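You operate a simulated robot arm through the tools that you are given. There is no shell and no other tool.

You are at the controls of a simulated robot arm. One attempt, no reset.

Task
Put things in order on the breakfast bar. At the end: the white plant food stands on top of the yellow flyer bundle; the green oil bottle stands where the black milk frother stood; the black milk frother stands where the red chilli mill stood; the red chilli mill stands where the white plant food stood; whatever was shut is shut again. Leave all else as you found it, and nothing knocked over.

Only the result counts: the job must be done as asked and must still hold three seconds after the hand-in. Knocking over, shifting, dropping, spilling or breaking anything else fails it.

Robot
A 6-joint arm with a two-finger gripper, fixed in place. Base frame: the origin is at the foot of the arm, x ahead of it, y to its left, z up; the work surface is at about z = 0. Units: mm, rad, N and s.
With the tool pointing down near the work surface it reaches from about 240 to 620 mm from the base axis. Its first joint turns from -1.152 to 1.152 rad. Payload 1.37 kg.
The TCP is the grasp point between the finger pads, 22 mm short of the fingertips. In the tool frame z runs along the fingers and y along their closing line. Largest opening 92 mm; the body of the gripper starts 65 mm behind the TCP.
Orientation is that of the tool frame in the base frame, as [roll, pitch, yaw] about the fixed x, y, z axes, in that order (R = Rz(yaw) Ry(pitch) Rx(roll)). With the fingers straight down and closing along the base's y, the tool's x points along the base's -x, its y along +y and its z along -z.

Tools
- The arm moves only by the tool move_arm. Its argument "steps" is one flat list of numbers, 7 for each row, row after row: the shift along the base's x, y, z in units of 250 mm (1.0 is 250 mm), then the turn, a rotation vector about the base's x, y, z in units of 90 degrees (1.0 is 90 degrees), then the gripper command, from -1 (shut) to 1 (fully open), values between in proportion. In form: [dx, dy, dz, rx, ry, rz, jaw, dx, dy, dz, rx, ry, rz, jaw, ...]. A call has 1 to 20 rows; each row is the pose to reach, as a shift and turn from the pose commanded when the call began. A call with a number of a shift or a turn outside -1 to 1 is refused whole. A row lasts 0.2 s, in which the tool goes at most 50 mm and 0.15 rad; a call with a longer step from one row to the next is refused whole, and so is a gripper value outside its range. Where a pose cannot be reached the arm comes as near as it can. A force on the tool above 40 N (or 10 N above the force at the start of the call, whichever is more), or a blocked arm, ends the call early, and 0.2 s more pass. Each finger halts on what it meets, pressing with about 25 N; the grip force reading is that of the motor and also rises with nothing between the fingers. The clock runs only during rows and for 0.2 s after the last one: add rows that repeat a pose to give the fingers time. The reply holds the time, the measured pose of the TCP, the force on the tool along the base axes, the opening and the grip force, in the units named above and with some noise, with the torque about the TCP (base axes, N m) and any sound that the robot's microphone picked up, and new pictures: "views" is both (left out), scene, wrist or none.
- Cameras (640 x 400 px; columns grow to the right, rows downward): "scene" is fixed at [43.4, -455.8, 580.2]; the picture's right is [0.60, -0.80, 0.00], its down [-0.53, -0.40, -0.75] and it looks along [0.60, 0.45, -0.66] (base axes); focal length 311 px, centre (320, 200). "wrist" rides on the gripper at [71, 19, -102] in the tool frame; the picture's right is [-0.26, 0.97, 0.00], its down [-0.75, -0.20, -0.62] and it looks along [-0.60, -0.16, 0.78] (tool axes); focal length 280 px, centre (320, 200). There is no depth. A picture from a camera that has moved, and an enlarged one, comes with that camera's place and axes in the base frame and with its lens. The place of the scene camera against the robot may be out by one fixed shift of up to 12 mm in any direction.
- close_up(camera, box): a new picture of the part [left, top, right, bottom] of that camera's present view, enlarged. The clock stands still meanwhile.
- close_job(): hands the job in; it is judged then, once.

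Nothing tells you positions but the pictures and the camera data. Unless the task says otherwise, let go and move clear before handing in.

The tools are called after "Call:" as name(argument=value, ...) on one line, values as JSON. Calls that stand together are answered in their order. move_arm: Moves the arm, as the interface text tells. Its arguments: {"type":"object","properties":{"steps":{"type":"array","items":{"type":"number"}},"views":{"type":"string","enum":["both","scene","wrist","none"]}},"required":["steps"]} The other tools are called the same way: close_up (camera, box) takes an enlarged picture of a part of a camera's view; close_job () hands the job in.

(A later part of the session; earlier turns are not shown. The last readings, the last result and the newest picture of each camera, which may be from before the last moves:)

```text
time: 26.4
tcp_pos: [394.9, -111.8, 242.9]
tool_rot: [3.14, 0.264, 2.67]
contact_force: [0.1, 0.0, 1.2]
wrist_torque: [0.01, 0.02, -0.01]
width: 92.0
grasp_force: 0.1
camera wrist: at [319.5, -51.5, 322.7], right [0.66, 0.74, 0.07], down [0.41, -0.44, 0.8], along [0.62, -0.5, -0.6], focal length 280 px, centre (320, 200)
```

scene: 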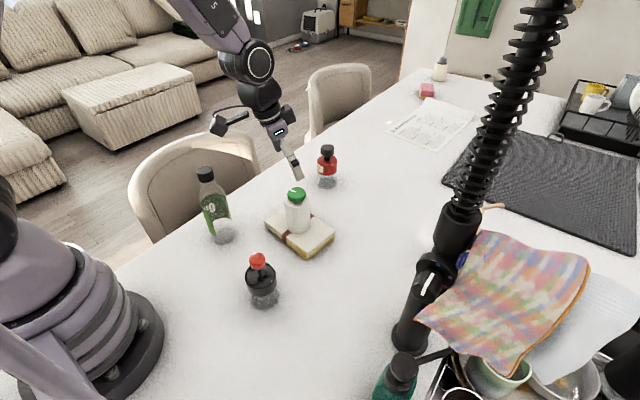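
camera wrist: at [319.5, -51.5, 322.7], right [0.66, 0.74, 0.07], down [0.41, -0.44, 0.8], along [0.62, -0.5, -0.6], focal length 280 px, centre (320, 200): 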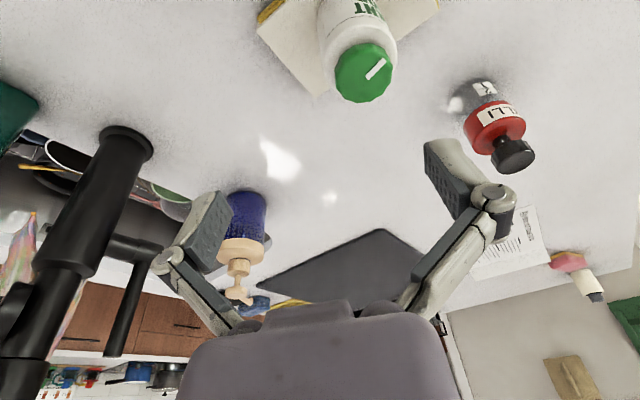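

Plant food and mill both look good. Correcting for the scene camera offset, the frother is at about (247, -153). I'll move above it, keeping the tilt, to see if that pose is reachable.

Call:
move_arm(steps=[-0.14, -0.04, 0, 0, 0, -0.015, 1, -0.28, -0.08, 0, 0, 0, -0.03, 1, -0.42, -0.12, 0, 0, 0, -0.045, 1, -0.54, -0.15, 0, 0, 0, -0.0544, 1, -0.592, -0.166, 0, 0, 0, -0.0544, 1, -0.592, -0.166, 0, 0, 0, -0.0544, 1], views="both")

```text
time: 27.8
tcp_pos: [248.5, -153.2, 244.0]
tool_rot: [3.141, 0.263, 2.585]
contact_force: [0.5, 0.3, 0.1]
wrist_torque: [0.01, -0.01, 0.02]
width: 92.1
grasp_force: 0.1
camera wrist: at [178.0, -86.3, 323.0], right [0.72, 0.69, 0.07], down [0.37, -0.47, 0.8], along [0.58, -0.55, -0.6], focal length 280 px, centre (320, 200)
```

scene: 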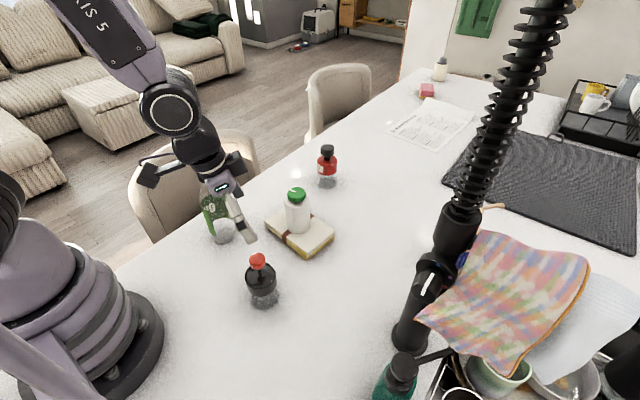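
wrist: 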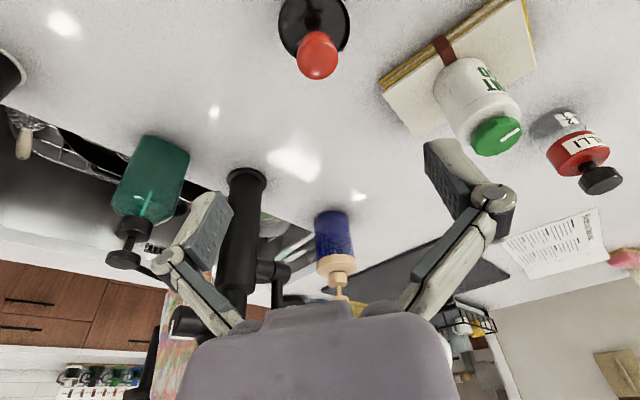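

The pose is reachable, and the frother's red knob is in view. I'll zoom in to measure it.

Call:
close_up(camera="wrist", box=[240, 0, 380, 100])

Call:
close_up(camera="scene", box=[220, 240, 300, 320])

```text
4.00 times, centred on (310, 50) of wrist
camera zoom: at [178.0, -86.3, 323.0], right [0.72, 0.69, 0.07], down [0.37, -0.47, 0.8], along [0.58, -0.55, -0.6], focal length 1122 px, centre (360, 800)
```

zoom: 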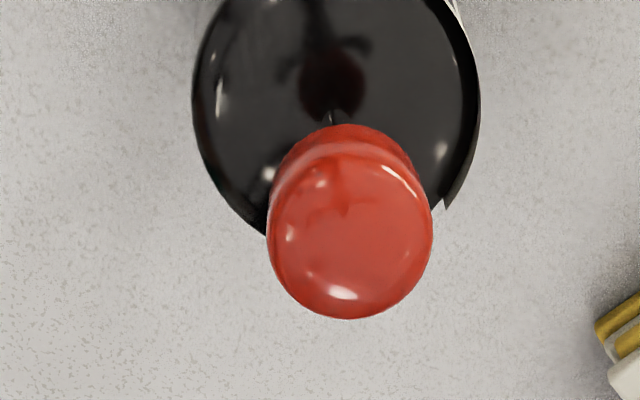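

```text
5.00 times, centred on (260, 280) of scene
camera zoom: at [43.4, -455.8, 580.2], right [0.6, -0.8, 0.0], down [-0.53, -0.4, -0.75], along [0.6, 0.45, -0.66], focal length 1557 px, centre (620, -200)
```

zoom: 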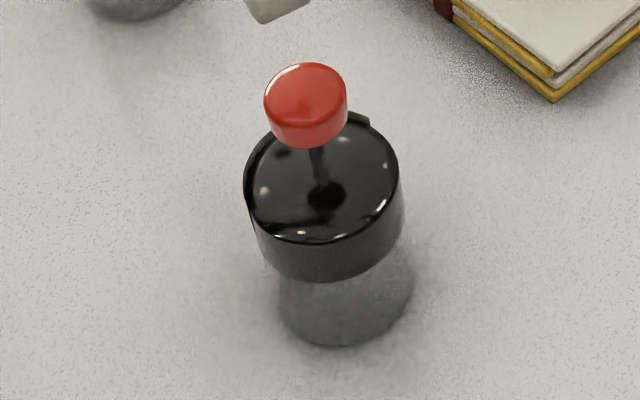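

The knob and rod hole both put the frother at about (251, -147), with its top near 134 mm and its body top near 71 mm. I'll centre on that and start down.

Call:
move_arm(steps=[0.01, 0.025, -0.12, 0, 0, 0, 1, 0.01, 0.025, -0.26, 0, 0, 0, 1, 0.01, 0.025, -0.38, 0, 0, 0, 1, 0.01, 0.025, -0.38, 0, 0, 0, 1], views="both")

```text
time: 28.8
tcp_pos: [260.9, -151.9, 147.4]
tool_rot: [-3.141, 0.262, 2.585]
contact_force: [1.0, 0.5, -0.5]
wrist_torque: [0.02, 0.02, 0.01]
width: 91.9
grasp_force: 0.1
out of reach, approached as far as the arm can: row 1, 2, 3, 4
camera wrist: at [190.9, -86.2, 228.0], right [0.72, 0.69, 0.07], down [0.37, -0.47, 0.8], along [0.58, -0.55, -0.6], focal length 280 px, centre (320, 200)
```

scene: 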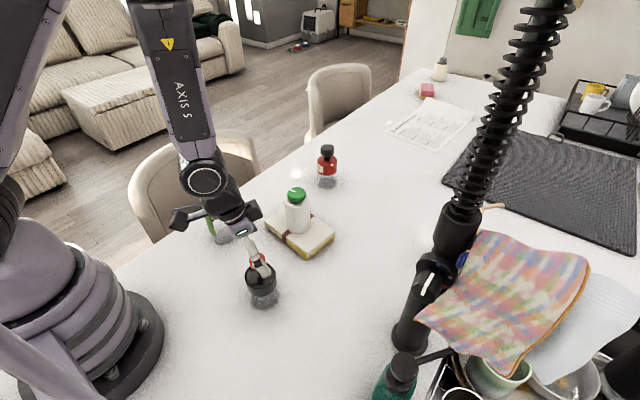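
wrist: 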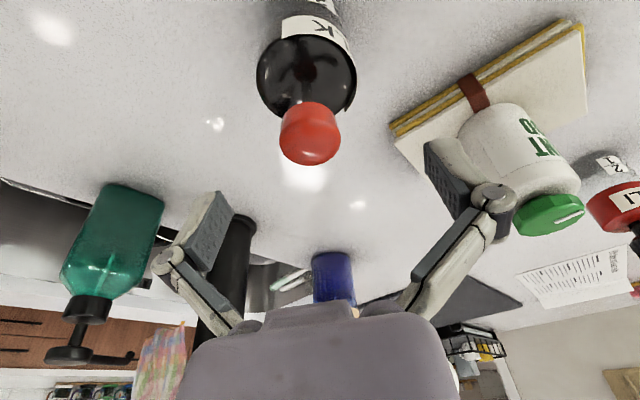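

That tilt is too much this close to the base. I'll rise, reduce the tilt to 8°, which should reach both spots, and re-centre on the frother.

Call:
move_arm(steps=[0, 0, 0.12, 0, 0, 0, 1, 0, 0, 0.2, 0.02, 0.033, 0, 1, 0, 0, 0.2, 0.0411, 0.066, 0, 1, 0, 0, 0.2, 0.0411, 0.066, 0, 1], views="wrist")

```text
time: 29.8
tcp_pos: [261.3, -150.7, 198.7]
tool_rot: [-3.14, 0.139, 2.586]
contact_force: [0.2, 0.0, 0.6]
wrist_torque: [0.02, -0.02, -0.01]
width: 91.9
grasp_force: 0.0
out of reach, approached as far as the arm can: row 2
camera wrist: at [199.9, -91.1, 289.0], right [0.73, 0.68, 0.04], down [0.45, -0.52, 0.72], along [0.51, -0.51, -0.69], focal length 280 px, centre (320, 200)
```

wrist: 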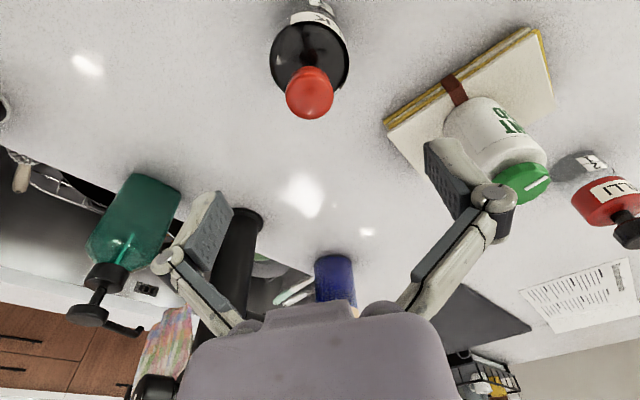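

The frother still reads at (251.5, -146.5). I'll centre there and go down to about z=140 with the smaller tilt.

Call:
move_arm(steps=[-0.04, 0.016, 0, 0, 0, 0, 1, -0.04, 0.016, -0.12, 0, 0, 0, 1, -0.04, 0.016, -0.235, 0, 0, 0, 1, -0.04, 0.016, -0.235, 0, 0, 0, 1], views="both")

```text
time: 30.8
tcp_pos: [251.0, -148.1, 139.0]
tool_rot: [-3.141, 0.14, 2.586]
contact_force: [-0.1, 0.0, 0.4]
wrist_torque: [-0.03, -0.02, 0.02]
width: 91.9
grasp_force: 0.2
camera wrist: at [189.6, -87.8, 229.7], right [0.73, 0.68, 0.04], down [0.45, -0.52, 0.72], along [0.51, -0.51, -0.69], focal length 280 px, centre (320, 200)
```

scene: 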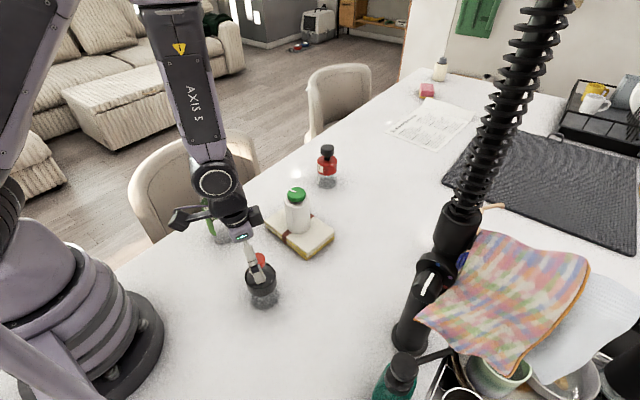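
wrist: 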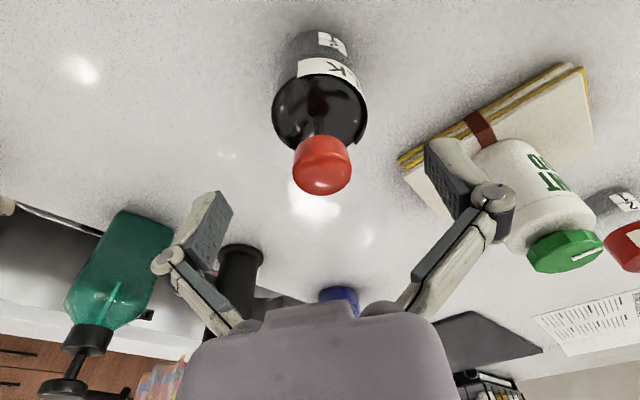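

Reachable. I'll continue down to z≈78, so the pads meet the black collar with the knob clear of the palm.

Call:
move_arm(steps=[0, 0.003, -0.1, 0, 0, 0, 1, 0, 0.003, -0.2, 0, 0, 0, 1, 0, 0.003, -0.244, 0, 0, 0, 1, 0, 0.003, -0.244, 0, 0, 0, 1], views="both")

```text
time: 31.8
tcp_pos: [251.6, -147.1, 77.6]
tool_rot: [3.141, 0.139, 2.585]
contact_force: [-0.4, 0.0, 0.2]
wrist_torque: [0.03, 0.0, 0.0]
width: 91.9
grasp_force: 0.1
camera wrist: at [189.7, -86.4, 168.9], right [0.73, 0.68, 0.04], down [0.45, -0.52, 0.72], along [0.51, -0.51, -0.69], focal length 280 px, centre (320, 200)
```

scene: 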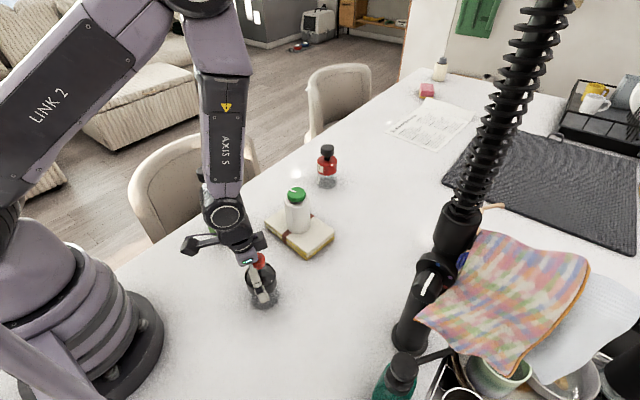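
wrist: 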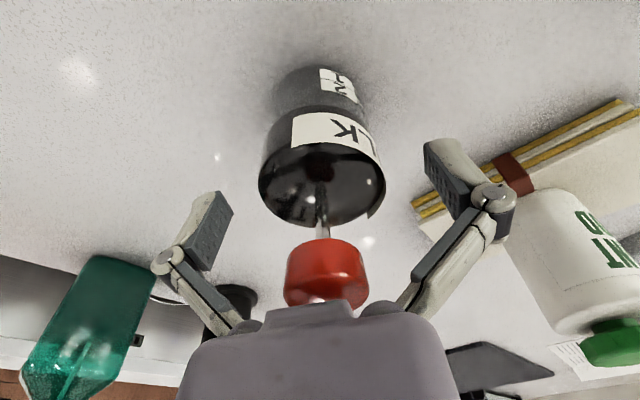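

I'll zoom the wrist view to measure the base position and the knob clearance before closing.

Call:
close_up(camera="wrist", box=[240, 40, 400, 140])

Call:
close_up(camera="scene", box=[220, 230, 300, 310])

```text
4.00 times, centred on (320, 90) of wrist
camera zoom: at [189.7, -86.4, 168.9], right [0.73, 0.68, 0.04], down [0.45, -0.52, 0.72], along [0.51, -0.51, -0.69], focal length 1122 px, centre (320, 640)
```

zoom: 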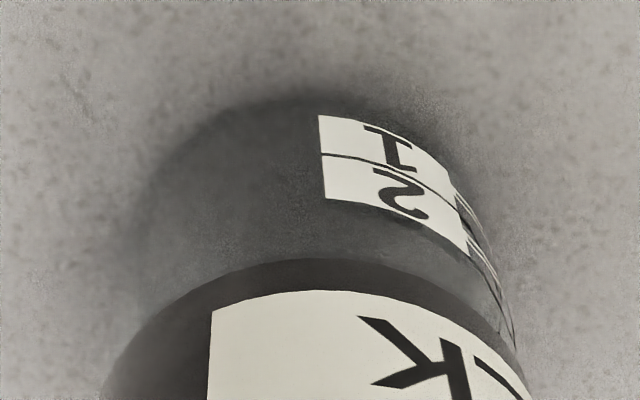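

```text
5.00 times, centred on (260, 270) of scene
camera zoom: at [43.4, -455.8, 580.2], right [0.6, -0.8, 0.0], down [-0.53, -0.4, -0.75], along [0.6, 0.45, -0.66], focal length 1557 px, centre (620, -150)
```

zoom: 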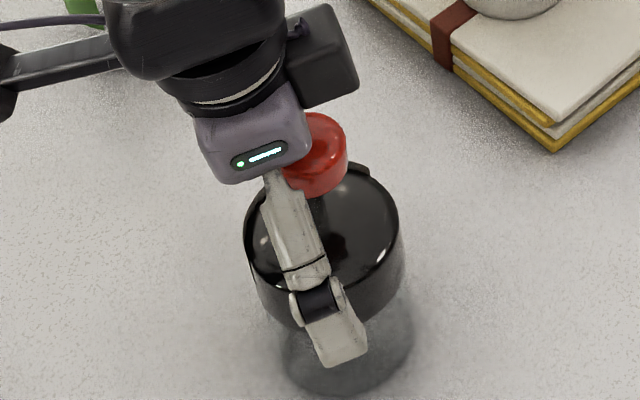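

The knob looks clear of the palm. I'll go 3 mm lower for more pad contact, then close.

Call:
move_arm(steps=[0, 0, -0.012, 0, 0, 0, 1, 0, 0, -0.012, 0, 0, 0, 1], views="none")

```text
time: 32.4
tcp_pos: [250.8, -146.9, 74.5]
tool_rot: [-3.141, 0.14, 2.586]
contact_force: [-0.1, -0.3, 1.1]
wrist_torque: [-0.01, 0.02, 0.01]
width: 91.9
grasp_force: 0.0
```

Call:
move_arm(steps=[0, 0, 0, 0, 0, 0, -1, 0, 0, 0, 0, 0, 0, -1, 0, 0, 0, 0, 0, 0, -1, 0, 0, 0, 0, 0, 0, -1], views="both")

```text
time: 33.4
tcp_pos: [250.7, -146.1, 75.2]
tool_rot: [-3.142, 0.139, 2.584]
contact_force: [-2.2, -0.4, 8.0]
wrist_torque: [-0.04, 0.09, -0.04]
width: 57.5
grasp_force: 25.3
camera wrist: at [189.4, -86.2, 166.0], right [0.73, 0.68, 0.04], down [0.45, -0.52, 0.72], along [0.51, -0.51, -0.69], focal length 280 px, centre (320, 200)
```

scene: 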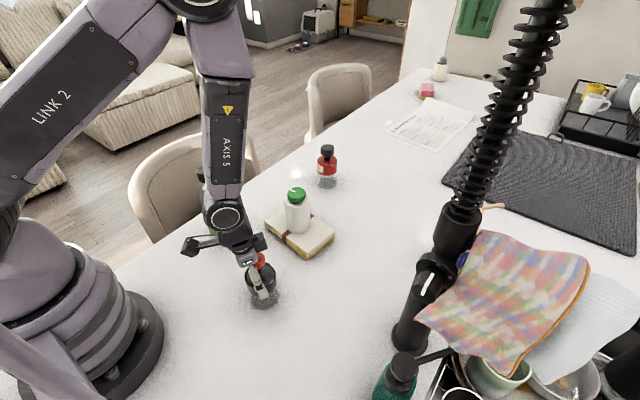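
wrist: 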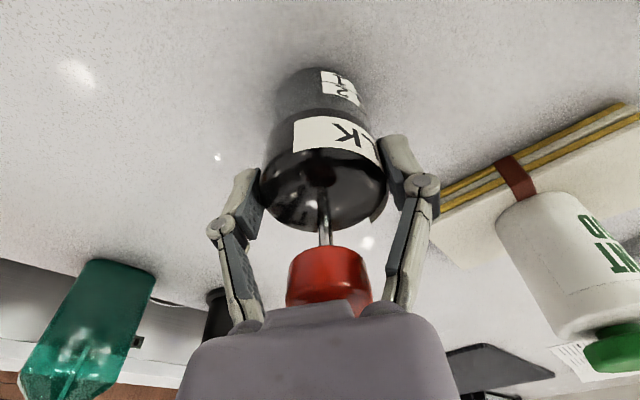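

Gripped at 57.5 mm. I'll lift slowly and check that the whole frother comes up.

Call:
move_arm(steps=[0, 0, 0.02, 0, 0, 0, -1, 0, 0, 0.06, 0, 0, 0, -1, 0, 0, 0.12, 0, 0, 0, -1, 0, 0, 0.12, 0, 0, 0, -1], views="both")

```text
time: 34.4
tcp_pos: [251.0, -147.6, 104.3]
tool_rot: [3.141, 0.14, 2.585]
contact_force: [-0.4, -0.4, -1.5]
wrist_torque: [0.02, 0.04, -0.04]
width: 57.2
grasp_force: 24.7
camera wrist: at [189.3, -86.5, 196.2], right [0.73, 0.68, 0.04], down [0.45, -0.52, 0.72], along [0.51, -0.51, -0.69], focal length 280 px, centre (320, 200)
```

scene: 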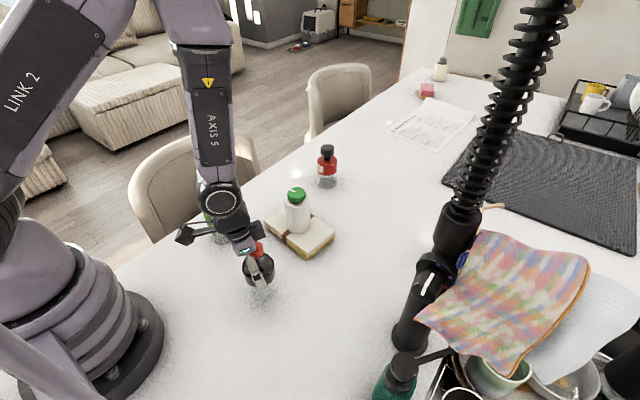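
wrist: 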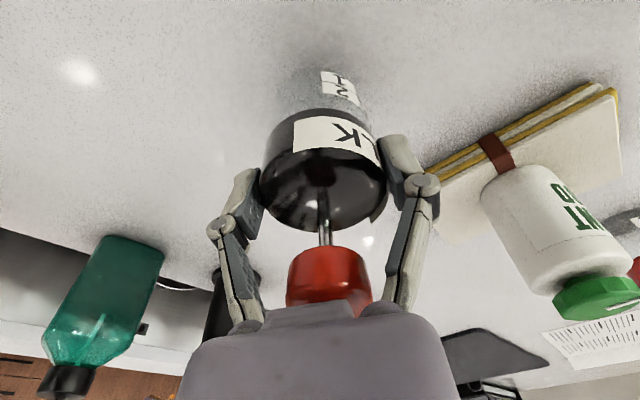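

The whole frother lifts upright. I'll raise it and carry it out, skirting the plant food.

Call:
move_arm(steps=[0, 0, 0.12, 0, 0, 0, -1, 0, 0, 0.24, 0, 0, 0, -1, 0.08, -0.04, 0.26, 0, 0, 0.01, -1, 0.22, -0.1, 0.26, 0, 0, 0.03, -1, 0.38, -0.15, 0.26, 0, 0, 0.05, -1, 0.55, -0.2, 0.26, 0, 0, 0.07, -1, 0.67, -0.225, 0.26, 0, 0, 0.08, -1, 0.716, -0.23, 0.26, 0, 0, 0.08, -1, 0.716, -0.23, 0.26, 0, 0, 0.08, -1], views="both")

```text
time: 36.4
tcp_pos: [431.2, -205.4, 170.1]
tool_rot: [-3.141, 0.14, 2.711]
contact_force: [-0.6, -0.4, -1.2]
wrist_torque: [-0.02, 0.01, -0.01]
width: 57.0
grasp_force: 25.2
camera wrist: at [361.3, -152.9, 260.5], right [0.64, 0.77, 0.04], down [0.51, -0.46, 0.72], along [0.57, -0.44, -0.69], focal length 280 px, centre (320, 200)
```

scene: 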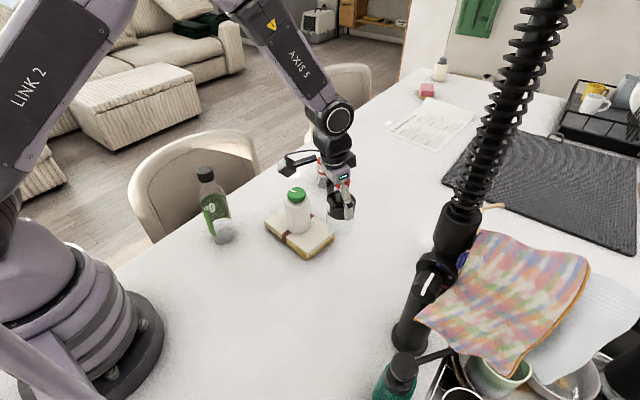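
wrist: 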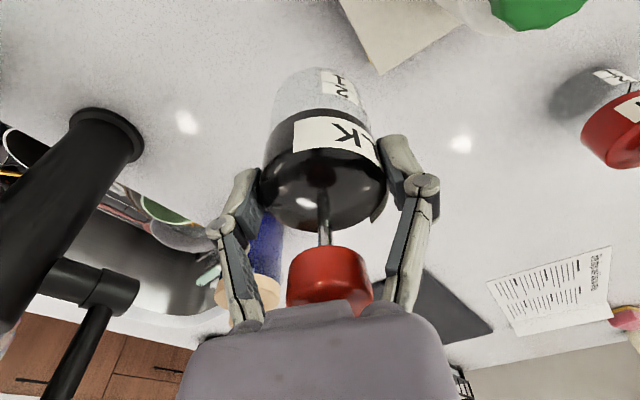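

I'll continue to above the mill's old spot at (595, -231).

Call:
move_arm(steps=[0.12, -0.02, -0.02, 0, 0, 0.008, -1, 0.28, -0.045, -0.06, 0, 0, 0.018, -1, 0.44, -0.07, -0.1, 0, 0, 0.028, -1, 0.57, -0.09, -0.14, 0, 0, 0.036, -1, 0.649, -0.1, -0.16, 0, 0, 0.0395, -1, 0.649, -0.1, -0.16, 0, 0, 0.0395, -1], views="both")

```text
time: 37.8
tcp_pos: [592.1, -230.2, 129.9]
tool_rot: [-3.141, 0.14, 2.772]
contact_force: [0.4, 0.1, -1.2]
wrist_torque: [-0.03, 0.0, -0.01]
width: 57.1
grasp_force: 25.3
camera wrist: at [520.4, -181.9, 220.5], right [0.59, 0.81, 0.04], down [0.54, -0.43, 0.72], along [0.6, -0.41, -0.69], focal length 280 px, centre (320, 200)
```

scene: 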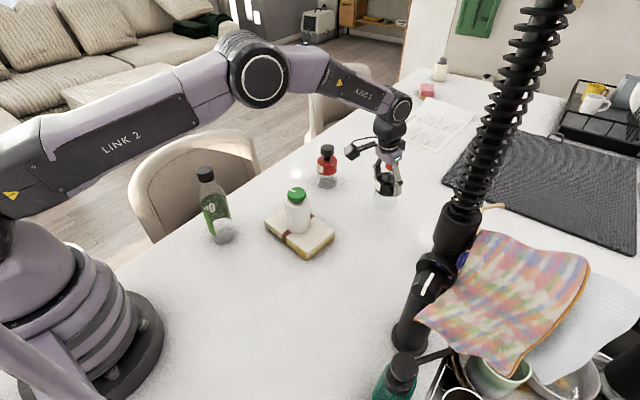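
wrist: 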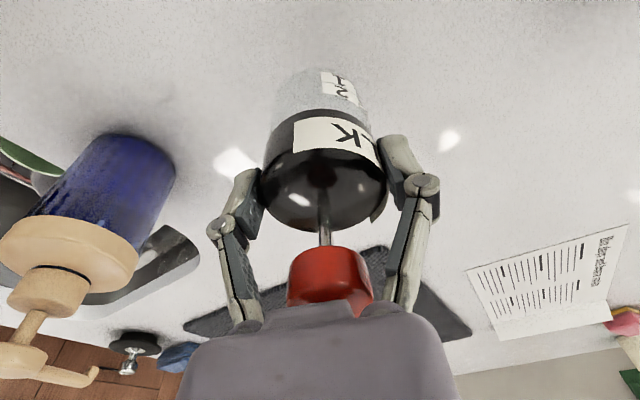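

On target. I'll lower to just above the surface.

Call:
move_arm(steps=[0.006, -0.002, -0.1, 0, 0, 0, -1, 0.006, -0.002, -0.18, 0, 0, 0, -1, 0.006, -0.002, -0.21, 0, 0, 0, -1, 0.006, -0.002, -0.21, 0, 0, 0, -1], views="both")

```text
time: 38.8
tcp_pos: [594.9, -230.8, 75.8]
tool_rot: [3.141, 0.139, 2.773]
contact_force: [-0.2, 0.0, -1.3]
wrist_torque: [0.04, 0.0, 0.02]
width: 57.3
grasp_force: 25.2
camera wrist: at [522.3, -182.4, 167.9], right [0.59, 0.81, 0.04], down [0.54, -0.43, 0.72], along [0.6, -0.41, -0.69], focal length 280 px, centre (320, 200)
```

scene: 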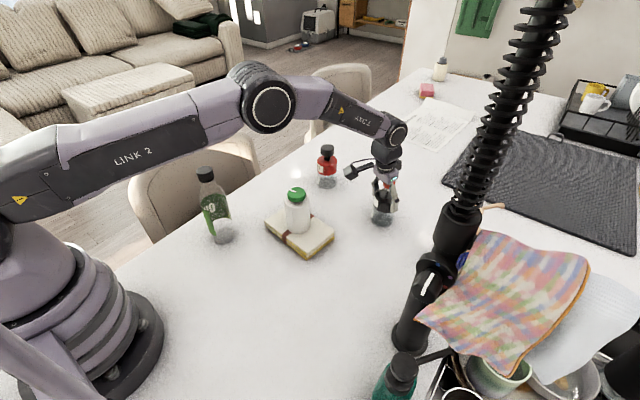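
wrist: 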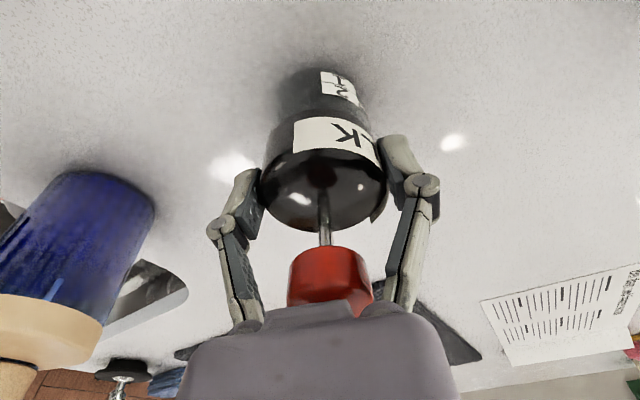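

Nearly down. I'll take small steps to light contact.

Call:
move_arm(steps=[0, 0, -0.003, 0, 0, 0, -1, 0, 0, -0.006, 0, 0, 0, -1], views="none")

```text
time: 39.4
tcp_pos: [594.9, -230.2, 74.8]
tool_rot: [3.14, 0.139, 2.774]
contact_force: [0.0, 0.5, -0.9]
wrist_torque: [0.01, 0.03, -0.02]
width: 57.2
grasp_force: 25.1
```

Call:
move_arm(steps=[0, 0, -0.002, 0, 0, 0, -1, 0, 0, -0.004, 0, 0, 0, -1], views="none")

```text
time: 40.0
tcp_pos: [595.4, -229.5, 75.8]
tool_rot: [-3.14, 0.139, 2.774]
contact_force: [-0.9, -0.4, 2.0]
wrist_torque: [0.05, 0.02, 0.01]
width: 57.1
grasp_force: 25.0
```

Call:
move_arm(steps=[0, 0, -0.0015, 0, 0, 0, -1, 0, 0, -0.0015, 0, 0, 0, -1], views="none")

```text
time: 40.6
tcp_pos: [594.2, -230.3, 75.3]
tool_rot: [-3.14, 0.142, 2.773]
contact_force: [-3.5, 0.6, 7.7]
wrist_torque: [0.21, 0.13, 0.05]
width: 57.1
grasp_force: 25.3
```

The frother is seated with light contact. I'll release.

Call:
move_arm(steps=[0, 0, 0.002, 0, 0, 0, 0.4, 0, 0, 0.002, 0, 0, 0, 0.7, 0, 0, 0.002, 0, 0, 0, 1, 0, 0, 0.002, 0, 0, 0, 1, 0, 0, 0.002, 0, 0, 0, 1], views="both")

```text
time: 41.8
tcp_pos: [594.9, -230.3, 75.8]
tool_rot: [3.141, 0.142, 2.773]
contact_force: [1.1, 0.5, 0.5]
wrist_torque: [-0.01, 0.0, -0.01]
width: 92.0
grasp_force: 0.1
camera wrist: at [522.1, -181.9, 166.0], right [0.59, 0.81, 0.04], down [0.54, -0.43, 0.72], along [0.6, -0.41, -0.69], focal length 280 px, centre (320, 200)
```

scene: 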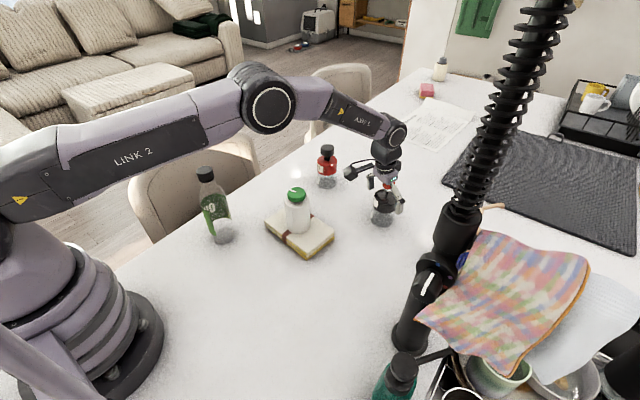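
wrist: 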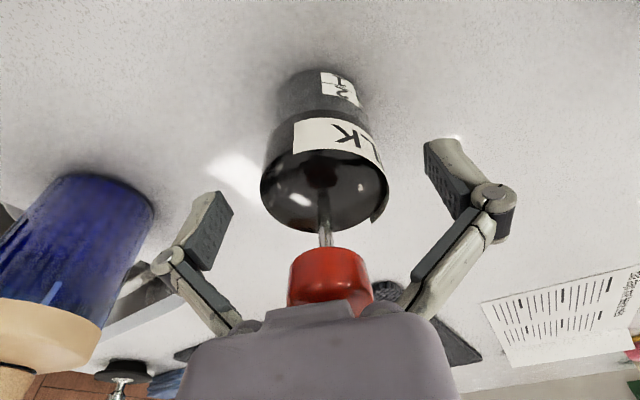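

The frother stands at the mill's old spot. I'll rise straight up, level the tool, and head back toward the oil bottle at a safe height.

Call:
move_arm(steps=[0, 0, 0.1, 0, 0, 0, 1, 0, 0, 0.26, 0, 0, 0, 1, 0, 0, 0.44, 0, 0, 0, 1, 0, 0, 0.62, 0, 0, 0, 1, -0.05, 0.02, 0.78, 0.016, 0.041, 0, 1, -0.16, 0.08, 0.88, 0.032, 0.083, 0, 1, -0.32, 0.16, 0.88, 0.032, 0.083, 0, 1, -0.48, 0.24, 0.88, 0.032, 0.083, 0, 1, -0.64, 0.32, 0.88, 0.032, 0.083, 0, 1, -0.78, 0.4, 0.88, 0.032, 0.083, 0, 1, -0.78, 0.4, 0.88, 0.032, 0.083, 0, 1], views="both")

```text
time: 44.2
tcp_pos: [398.9, -129.1, 292.8]
tool_rot: [3.141, -0.001, 2.771]
contact_force: [-0.2, 0.6, -0.9]
wrist_torque: [0.0, -0.01, 0.01]
width: 91.8
grasp_force: 0.0
camera wrist: at [339.4, -86.0, 395.9], right [0.59, 0.81, 0.0], down [0.63, -0.46, 0.63], along [0.5, -0.37, -0.78], focal length 280 px, centre (320, 200)
```

scene: 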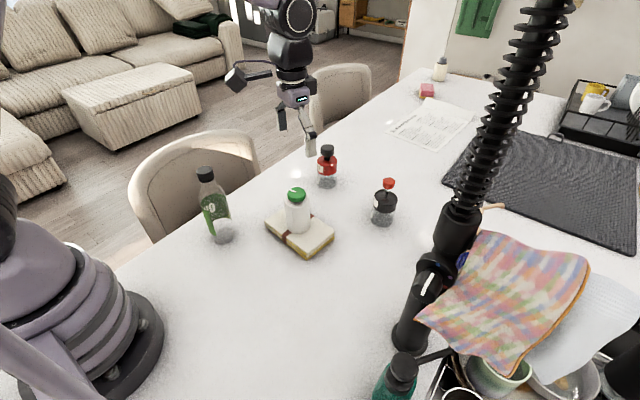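
wrist: 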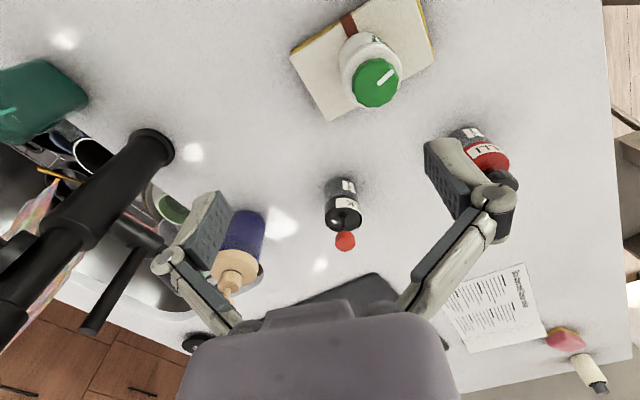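

Everything moved so far stands upright. I'll zoom in to compare the new positions with the originals and inspect the oil bottle.

Call:
close_up(camera="scene", box=[300, 140, 420, 240])

Call:
close_up(camera="scene", box=[180, 155, 260, 255])

```text
4.00 times, centred on (360, 190) of scene
camera zoom: at [43.4, -455.8, 580.2], right [0.6, -0.8, 0.0], down [-0.53, -0.4, -0.75], along [0.6, 0.45, -0.66], focal length 1246 px, centre (160, 240)
```

zoom: 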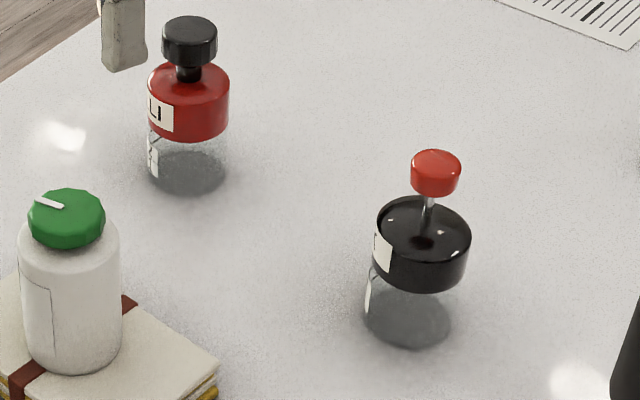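

```text
4.00 times, centred on (220, 205) of scene
camera zoom: at [43.4, -455.8, 580.2], right [0.6, -0.8, 0.0], down [-0.53, -0.4, -0.75], along [0.6, 0.45, -0.66], focal length 1246 px, centre (720, 180)
```

zoom: 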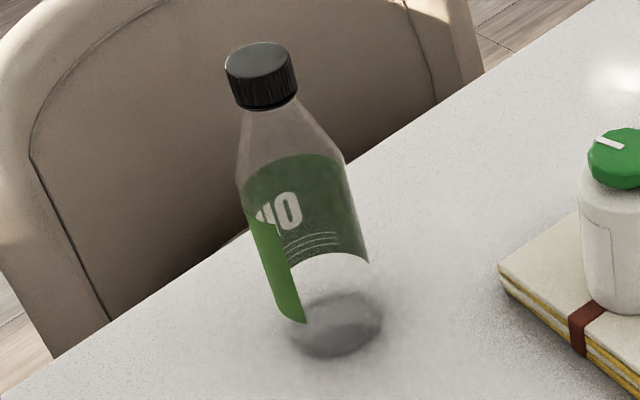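

The mill and frother are within about 2–3 mm of the spots they should be on. The oil bottle is about 200 mm tall, so I'll move high above it to measure.

Call:
move_arm(steps=[-0.06, 0.12, 0, 0, 0, 0.06, 1, -0.13, 0.27, 0, 0, 0, 0.13, 1, -0.2, 0.42, 0, 0, 0, 0.2, 1, -0.27, 0.56, 0, 0, 0, 0.27, 1, -0.33, 0.67, 0, 0, 0, 0.32, 1, -0.356, 0.708, 0, 0, 0, 0.3337, 1, -0.356, 0.708, 0, 0, 0, 0.3337, 1], views="both")

```text
time: 45.8
tcp_pos: [310.5, 46.8, 294.3]
tool_rot: [3.141, -0.002, -2.987]
contact_force: [-0.2, 0.1, -0.3]
wrist_torque: [-0.03, 0.02, 0.01]
width: 91.9
grasp_force: 0.1
camera wrist: at [236.9, 55.1, 397.0], right [0.11, 0.99, 0.0], down [0.78, -0.09, 0.62], along [0.62, -0.07, -0.78], focal length 280 px, centre (320, 200)
```

scene: 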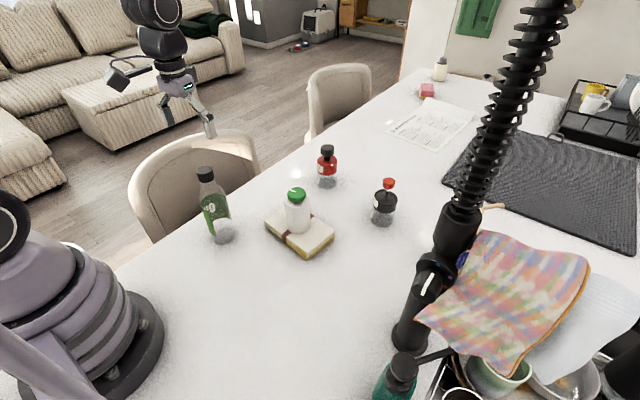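
wrist: 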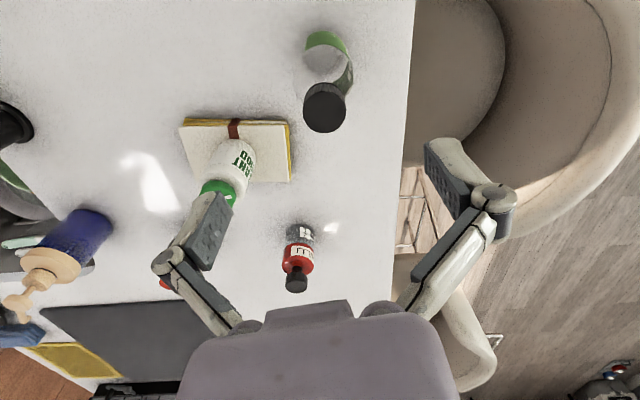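

Call:
close_up(camera="wrist", box=[260, 10, 400, 150])

Call:
close_up(camera="wrist", box=[160, 90, 320, 220])

```text
2.86 times, centred on (330, 80) of wrist
camera zoom: at [236.9, 55.1, 397.0], right [0.11, 0.99, 0.0], down [0.78, -0.09, 0.62], along [0.62, -0.07, -0.78], focal length 801 px, centre (291, 543)
```

zoom: 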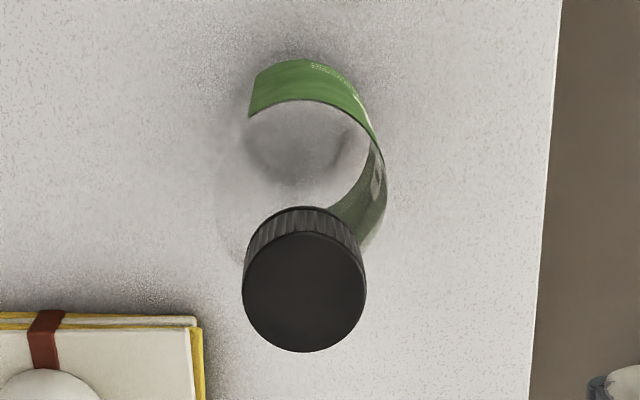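

```text
3.08 times, centred on (240, 155) of wrist
camera zoom: at [236.9, 55.1, 397.0], right [0.11, 0.99, 0.0], down [0.78, -0.09, 0.62], along [0.62, -0.07, -0.78], focal length 863 px, centre (566, 338)
```

zoom: 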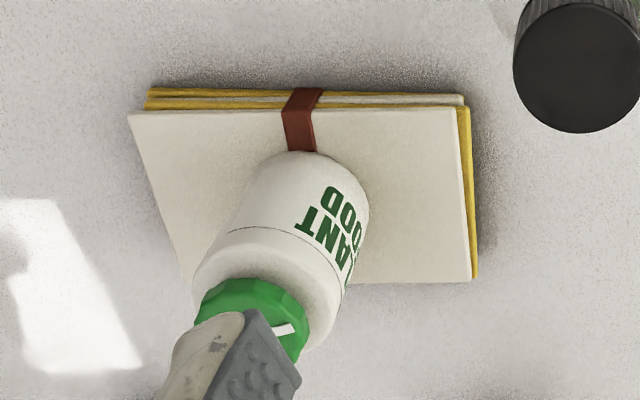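

The oil bottle's axis reads (312, 50) with its cap top near z=199. I'll centre and lower so the pads take the upper body below the shoulder, leaving the cap clear of the palm.

Call:
move_arm(steps=[0.007, 0.0136, -0.1, 0, 0, 0, 1, 0.007, 0.0136, -0.25, 0, 0, 0, 1, 0.007, 0.0136, -0.4, 0, 0, 0, 1, 0.007, 0.0136, -0.4, 0, 0, 0, 1], views="both")

```text
time: 46.8
tcp_pos: [311.6, 50.9, 194.5]
tool_rot: [3.141, 0.001, -2.987]
contact_force: [0.2, -0.8, -1.0]
wrist_torque: [0.01, 0.01, 0.02]
width: 92.0
grasp_force: 0.1
camera wrist: at [238.4, 58.1, 296.6], right [0.11, 0.99, 0.0], down [0.78, -0.09, 0.63], along [0.62, -0.07, -0.78], focal length 280 px, centre (320, 200)
```

scene: 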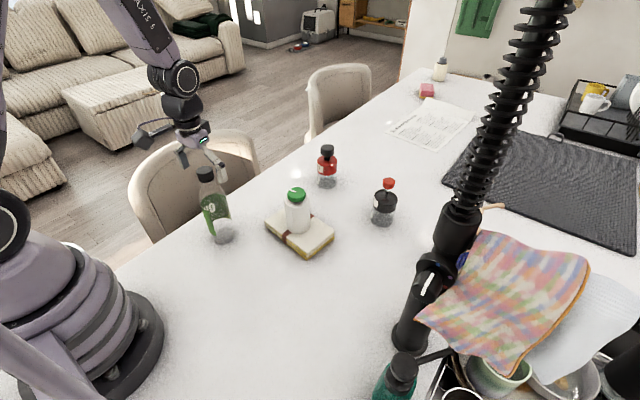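
wrist: 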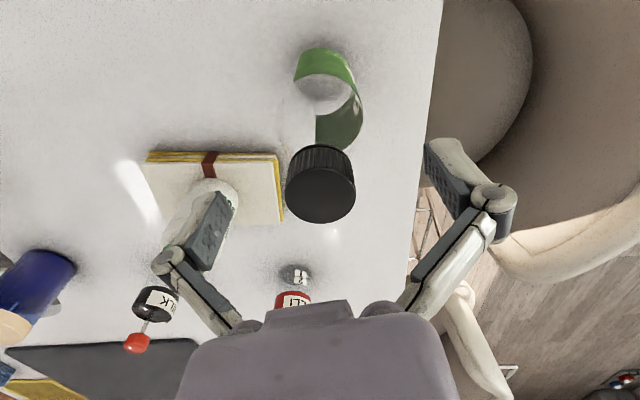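

Aligned over the cap. I'll lower to about z=142.

Call:
move_arm(steps=[0, 0, -0.1, 0, 0, 0, 1, 0, 0, -0.18, 0, 0, 0, 1, 0, 0, -0.21, 0, 0, 0, 1, 0, 0, -0.21, 0, 0, 0, 1], views="both")

```text
time: 47.8
tcp_pos: [311.5, 50.8, 141.8]
tool_rot: [3.141, 0.001, -2.986]
contact_force: [-0.9, -0.5, 0.0]
wrist_torque: [-0.01, 0.01, 0.03]
width: 92.0
grasp_force: 0.2
camera wrist: at [238.4, 58.0, 244.2], right [0.11, 0.99, 0.0], down [0.78, -0.09, 0.62], along [0.62, -0.07, -0.78], focal length 280 px, centre (320, 200)
```

scene: 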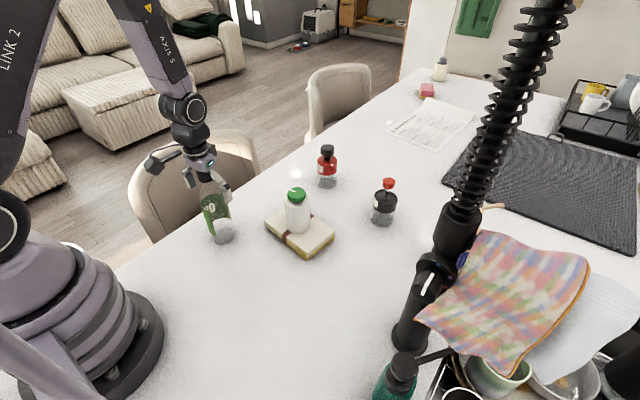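
wrist: 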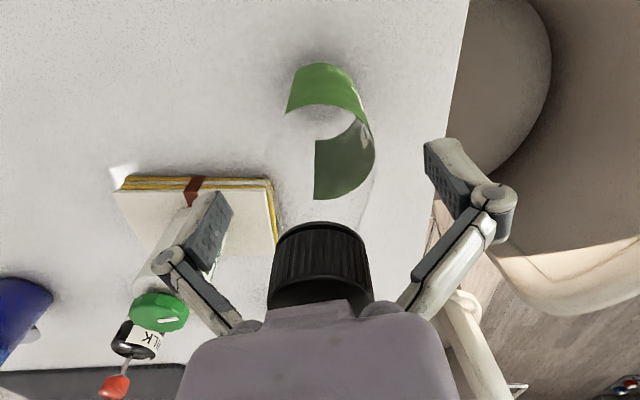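

I'll look closely at where the fingertips sit relative to the bottle's shoulder before closing.

Call:
close_up(camera="scene", box=[170, 140, 260, 250])

Call:
close_up(camera="wrist", box=[220, 50, 440, 320])

```text
3.64 times, centred on (215, 195) of scene
camera zoom: at [43.4, -455.8, 580.2], right [0.6, -0.8, 0.0], down [-0.53, -0.4, -0.75], along [0.6, 0.45, -0.66], focal length 1132 px, centre (702, 218)
```

zoom: 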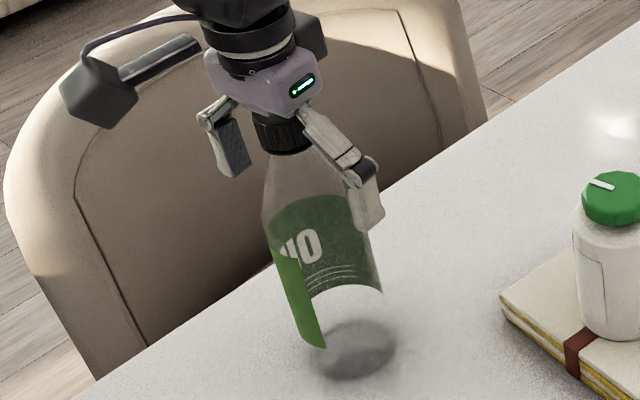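

```text
1.48 times, centred on (330, 185) of wrist
camera zoom: at [238.4, 58.0, 244.2], right [0.11, 0.99, 0.0], down [0.78, -0.09, 0.62], along [0.62, -0.07, -0.78], focal length 415 px, centre (305, 222)
```

zoom: 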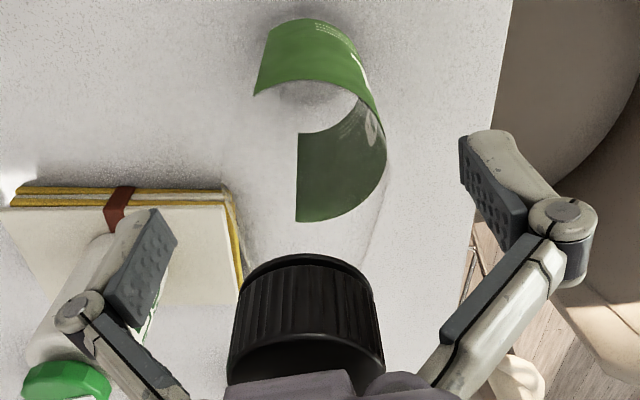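

The cap has room, so I'll go 3.5 mm lower for more pad contact, watching the force.

Call:
move_arm(steps=[0, 0, -0.007, 0, 0, 0, 1, 0, 0, -0.014, 0, 0, 0, 1, 0, 0, -0.014, 0, 0, 0, 1], views="none")

```text
time: 48.6
tcp_pos: [312.0, 50.1, 139.5]
tool_rot: [-3.142, 0.0, -2.987]
contact_force: [0.0, 1.3, 0.0]
wrist_torque: [0.01, -0.01, -0.04]
width: 92.1
grasp_force: 0.0
```

Call:
move_arm(steps=[0, 0, 0, 0, 0, 0, -1, 0, 0, 0, 0, 0, 0, -1, 0, 0, 0, 0, 0, 0, -1, 0, 0, 0, 0, 0, 0, -1], views="both")

```text
time: 49.6
tcp_pos: [312.3, 49.4, 139.3]
tool_rot: [-3.14, 0.0, -2.987]
contact_force: [0.6, -3.5, 9.7]
wrist_torque: [-0.18, 0.0, 0.02]
width: 56.6
grasp_force: 24.9
camera wrist: at [238.5, 57.8, 241.1], right [0.11, 0.99, 0.0], down [0.78, -0.09, 0.63], along [0.62, -0.07, -0.78], focal length 280 px, centre (320, 200)
```

scene: 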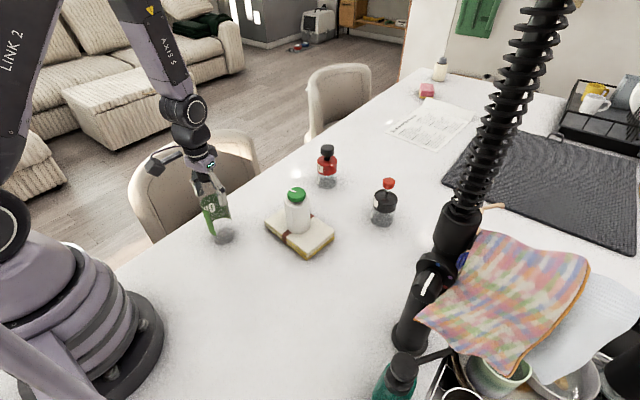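
wrist: 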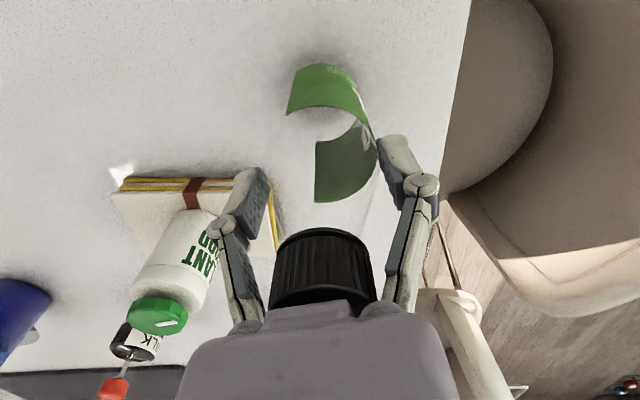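

Gripped at 56.6 mm on the upper body. I'll lift gently and check for slip.

Call:
move_arm(steps=[0, 0, 0.01, 0, 0, 0, -1, 0, 0, 0.03, 0, 0, 0, -1, 0, 0, 0.06, 0, 0, 0, -1, 0, 0, 0.06, 0, 0, 0, -1], views="both")

```text
time: 50.6
tcp_pos: [312.4, 50.4, 153.1]
tool_rot: [3.14, -0.001, -2.986]
contact_force: [-0.5, 0.1, -3.9]
wrist_torque: [0.04, 0.0, 0.01]
width: 56.5
grasp_force: 25.0
camera wrist: at [238.2, 57.7, 255.9], right [0.11, 0.99, 0.0], down [0.78, -0.09, 0.62], along [0.62, -0.07, -0.78], focal length 280 px, centre (320, 200)
```

scene: 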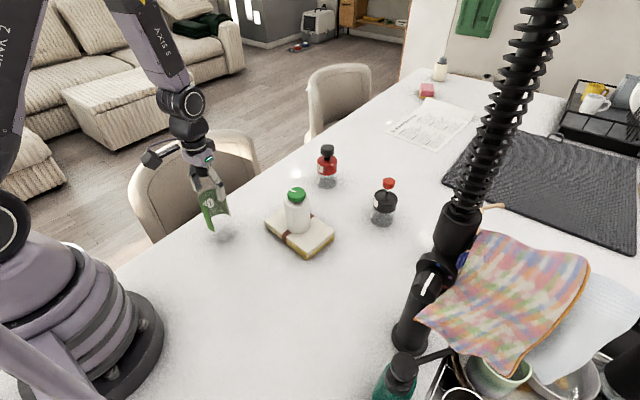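
wrist: 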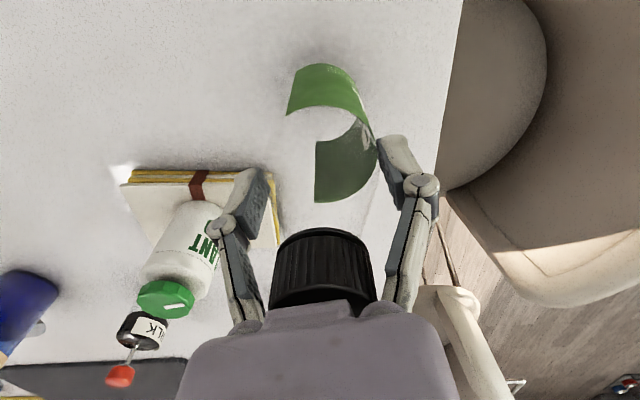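

The bottle is firmly held at about 0.4 kg with no slip. I'll raise a bit more and swing it slowly to the frother's old spot at about (253.5, -149).

Call:
move_arm(steps=[0, 0, 0.06, 0, 0, 0, -1, 0, 0, 0.14, 0, 0, 0, -1, -0.015, -0.06, 0.16, 0, 0, -0.03, -1, -0.045, -0.17, 0.16, 0, 0, -0.09, -1, -0.08, -0.29, 0.16, 0, 0, -0.155, -1, -0.12, -0.42, 0.16, 0, 0, -0.225, -1, -0.16, -0.55, 0.16, 0, 0, -0.295, -1, -0.195, -0.67, 0.16, 0, 0, -0.36, -1, -0.22, -0.76, 0.16, 0, 0, -0.415, -1, -0.235, -0.797, 0.16, 0, 0, -0.4367, -1, -0.235, -0.797, 0.16, 0, 0, -0.4367, -1], views="both")

```text
time: 53.0
tcp_pos: [253.8, -148.7, 193.2]
tool_rot: [3.14, 0.0, 2.609]
contact_force: [1.0, -0.1, -4.2]
wrist_torque: [0.01, -0.01, -0.01]
width: 56.6
grasp_force: 24.7
camera wrist: at [201.2, -96.7, 295.3], right [0.71, 0.7, 0.0], down [0.55, -0.56, 0.62], along [0.44, -0.45, -0.78], focal length 280 px, centre (320, 200)
```

scene: 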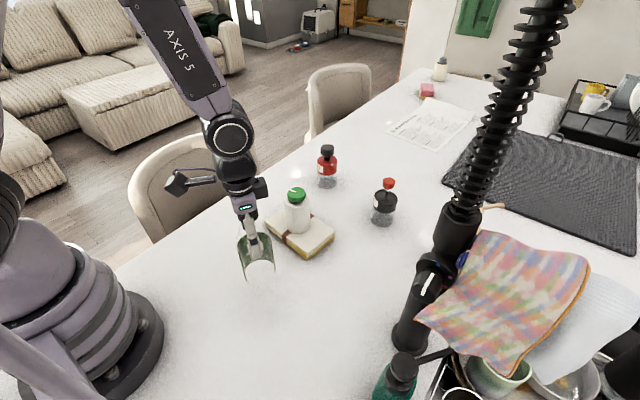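
wrist: 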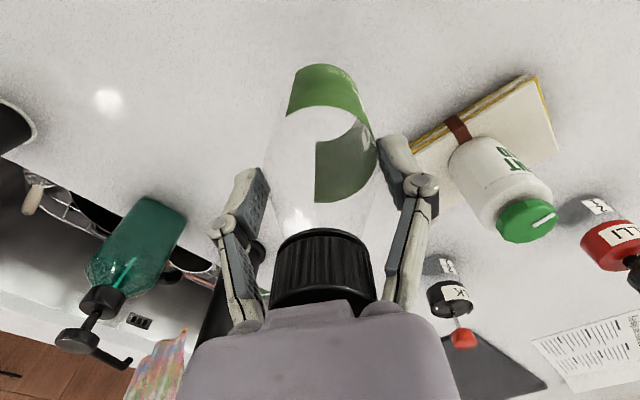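

Over the target. I'll lower to just above the surface.

Call:
move_arm(steps=[0, 0, -0.08, 0, 0, 0, -1, 0, 0, -0.15, 0, 0, 0, -1, 0, 0, -0.19, 0, 0, 0, -1, 0, 0, -0.206, 0, 0, 0, -1, 0, 0, -0.206, 0, 0, 0, -1], views="both")

```text
time: 54.2
tcp_pos: [252.4, -150.2, 142.3]
tool_rot: [-3.141, -0.001, 2.611]
contact_force: [0.8, -0.7, -4.5]
wrist_torque: [0.03, 0.03, 0.03]
width: 56.5
grasp_force: 25.0
camera wrist: at [201.1, -96.7, 244.6], right [0.71, 0.7, 0.0], down [0.55, -0.56, 0.62], along [0.44, -0.45, -0.78], focal length 280 px, centre (320, 200)
```

scene: 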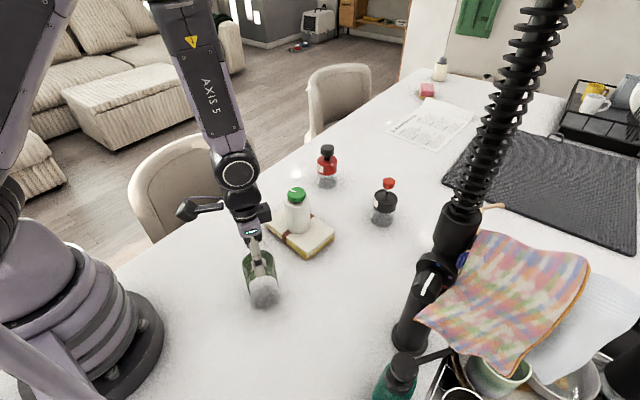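
wrist: 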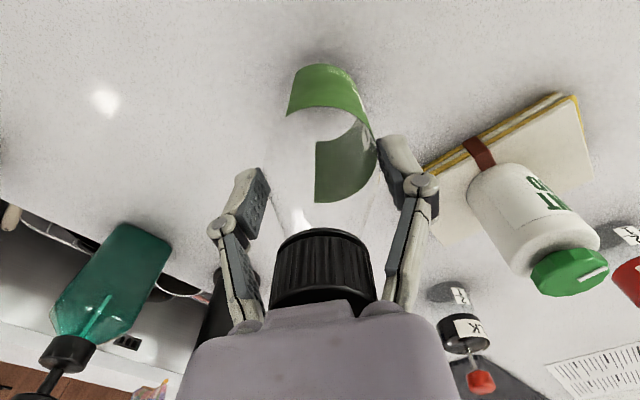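

I'll compare this base position with the frother's original base in the same scene crop before setting it down.

Call:
close_up(camera="scene", box=[220, 240, 300, 320])

```text
5.00 times, centred on (260, 280) of scene
camera zoom: at [43.4, -455.8, 580.2], right [0.6, -0.8, 0.0], down [-0.53, -0.4, -0.75], along [0.6, 0.45, -0.66], focal length 1557 px, centre (620, -200)
```

zoom: 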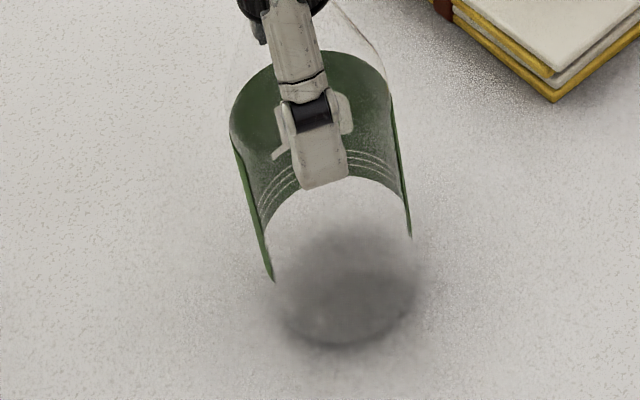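

The base matches the frother's original spot almost exactly. I'll ease it down.

Call:
move_arm(steps=[0, 0, -0.004, 0, 0, 0, -1, 0, 0, -0.007, 0, 0, 0, -1], views="none")

```text
time: 54.8
tcp_pos: [252.3, -149.0, 141.1]
tool_rot: [3.141, 0.001, 2.611]
contact_force: [0.4, 1.7, -4.1]
wrist_torque: [0.01, -0.03, 0.01]
width: 56.5
grasp_force: 25.2
```

Call:
move_arm(steps=[0, 0, -0.003, 0, 0, 0, -1, 0, 0, -0.005, 0, 0, 0, -1], views="none")

```text
time: 55.4
tcp_pos: [252.7, -148.5, 139.8]
tool_rot: [3.141, -0.002, 2.61]
contact_force: [0.8, -0.5, -3.6]
wrist_torque: [0.01, -0.01, -0.01]
width: 56.6
grasp_force: 24.7
```

Call:
move_arm(steps=[0, 0, -0.002, 0, 0, 0, -1, 0, 0, -0.004, 0, 0, 0, -1], views="none")

```text
time: 56.0
tcp_pos: [252.2, -149.1, 138.7]
tool_rot: [-3.141, 0.0, 2.61]
contact_force: [-3.8, 0.4, 16.5]
wrist_torque: [0.02, 0.12, 0.04]
width: 56.7
grasp_force: 25.2
```

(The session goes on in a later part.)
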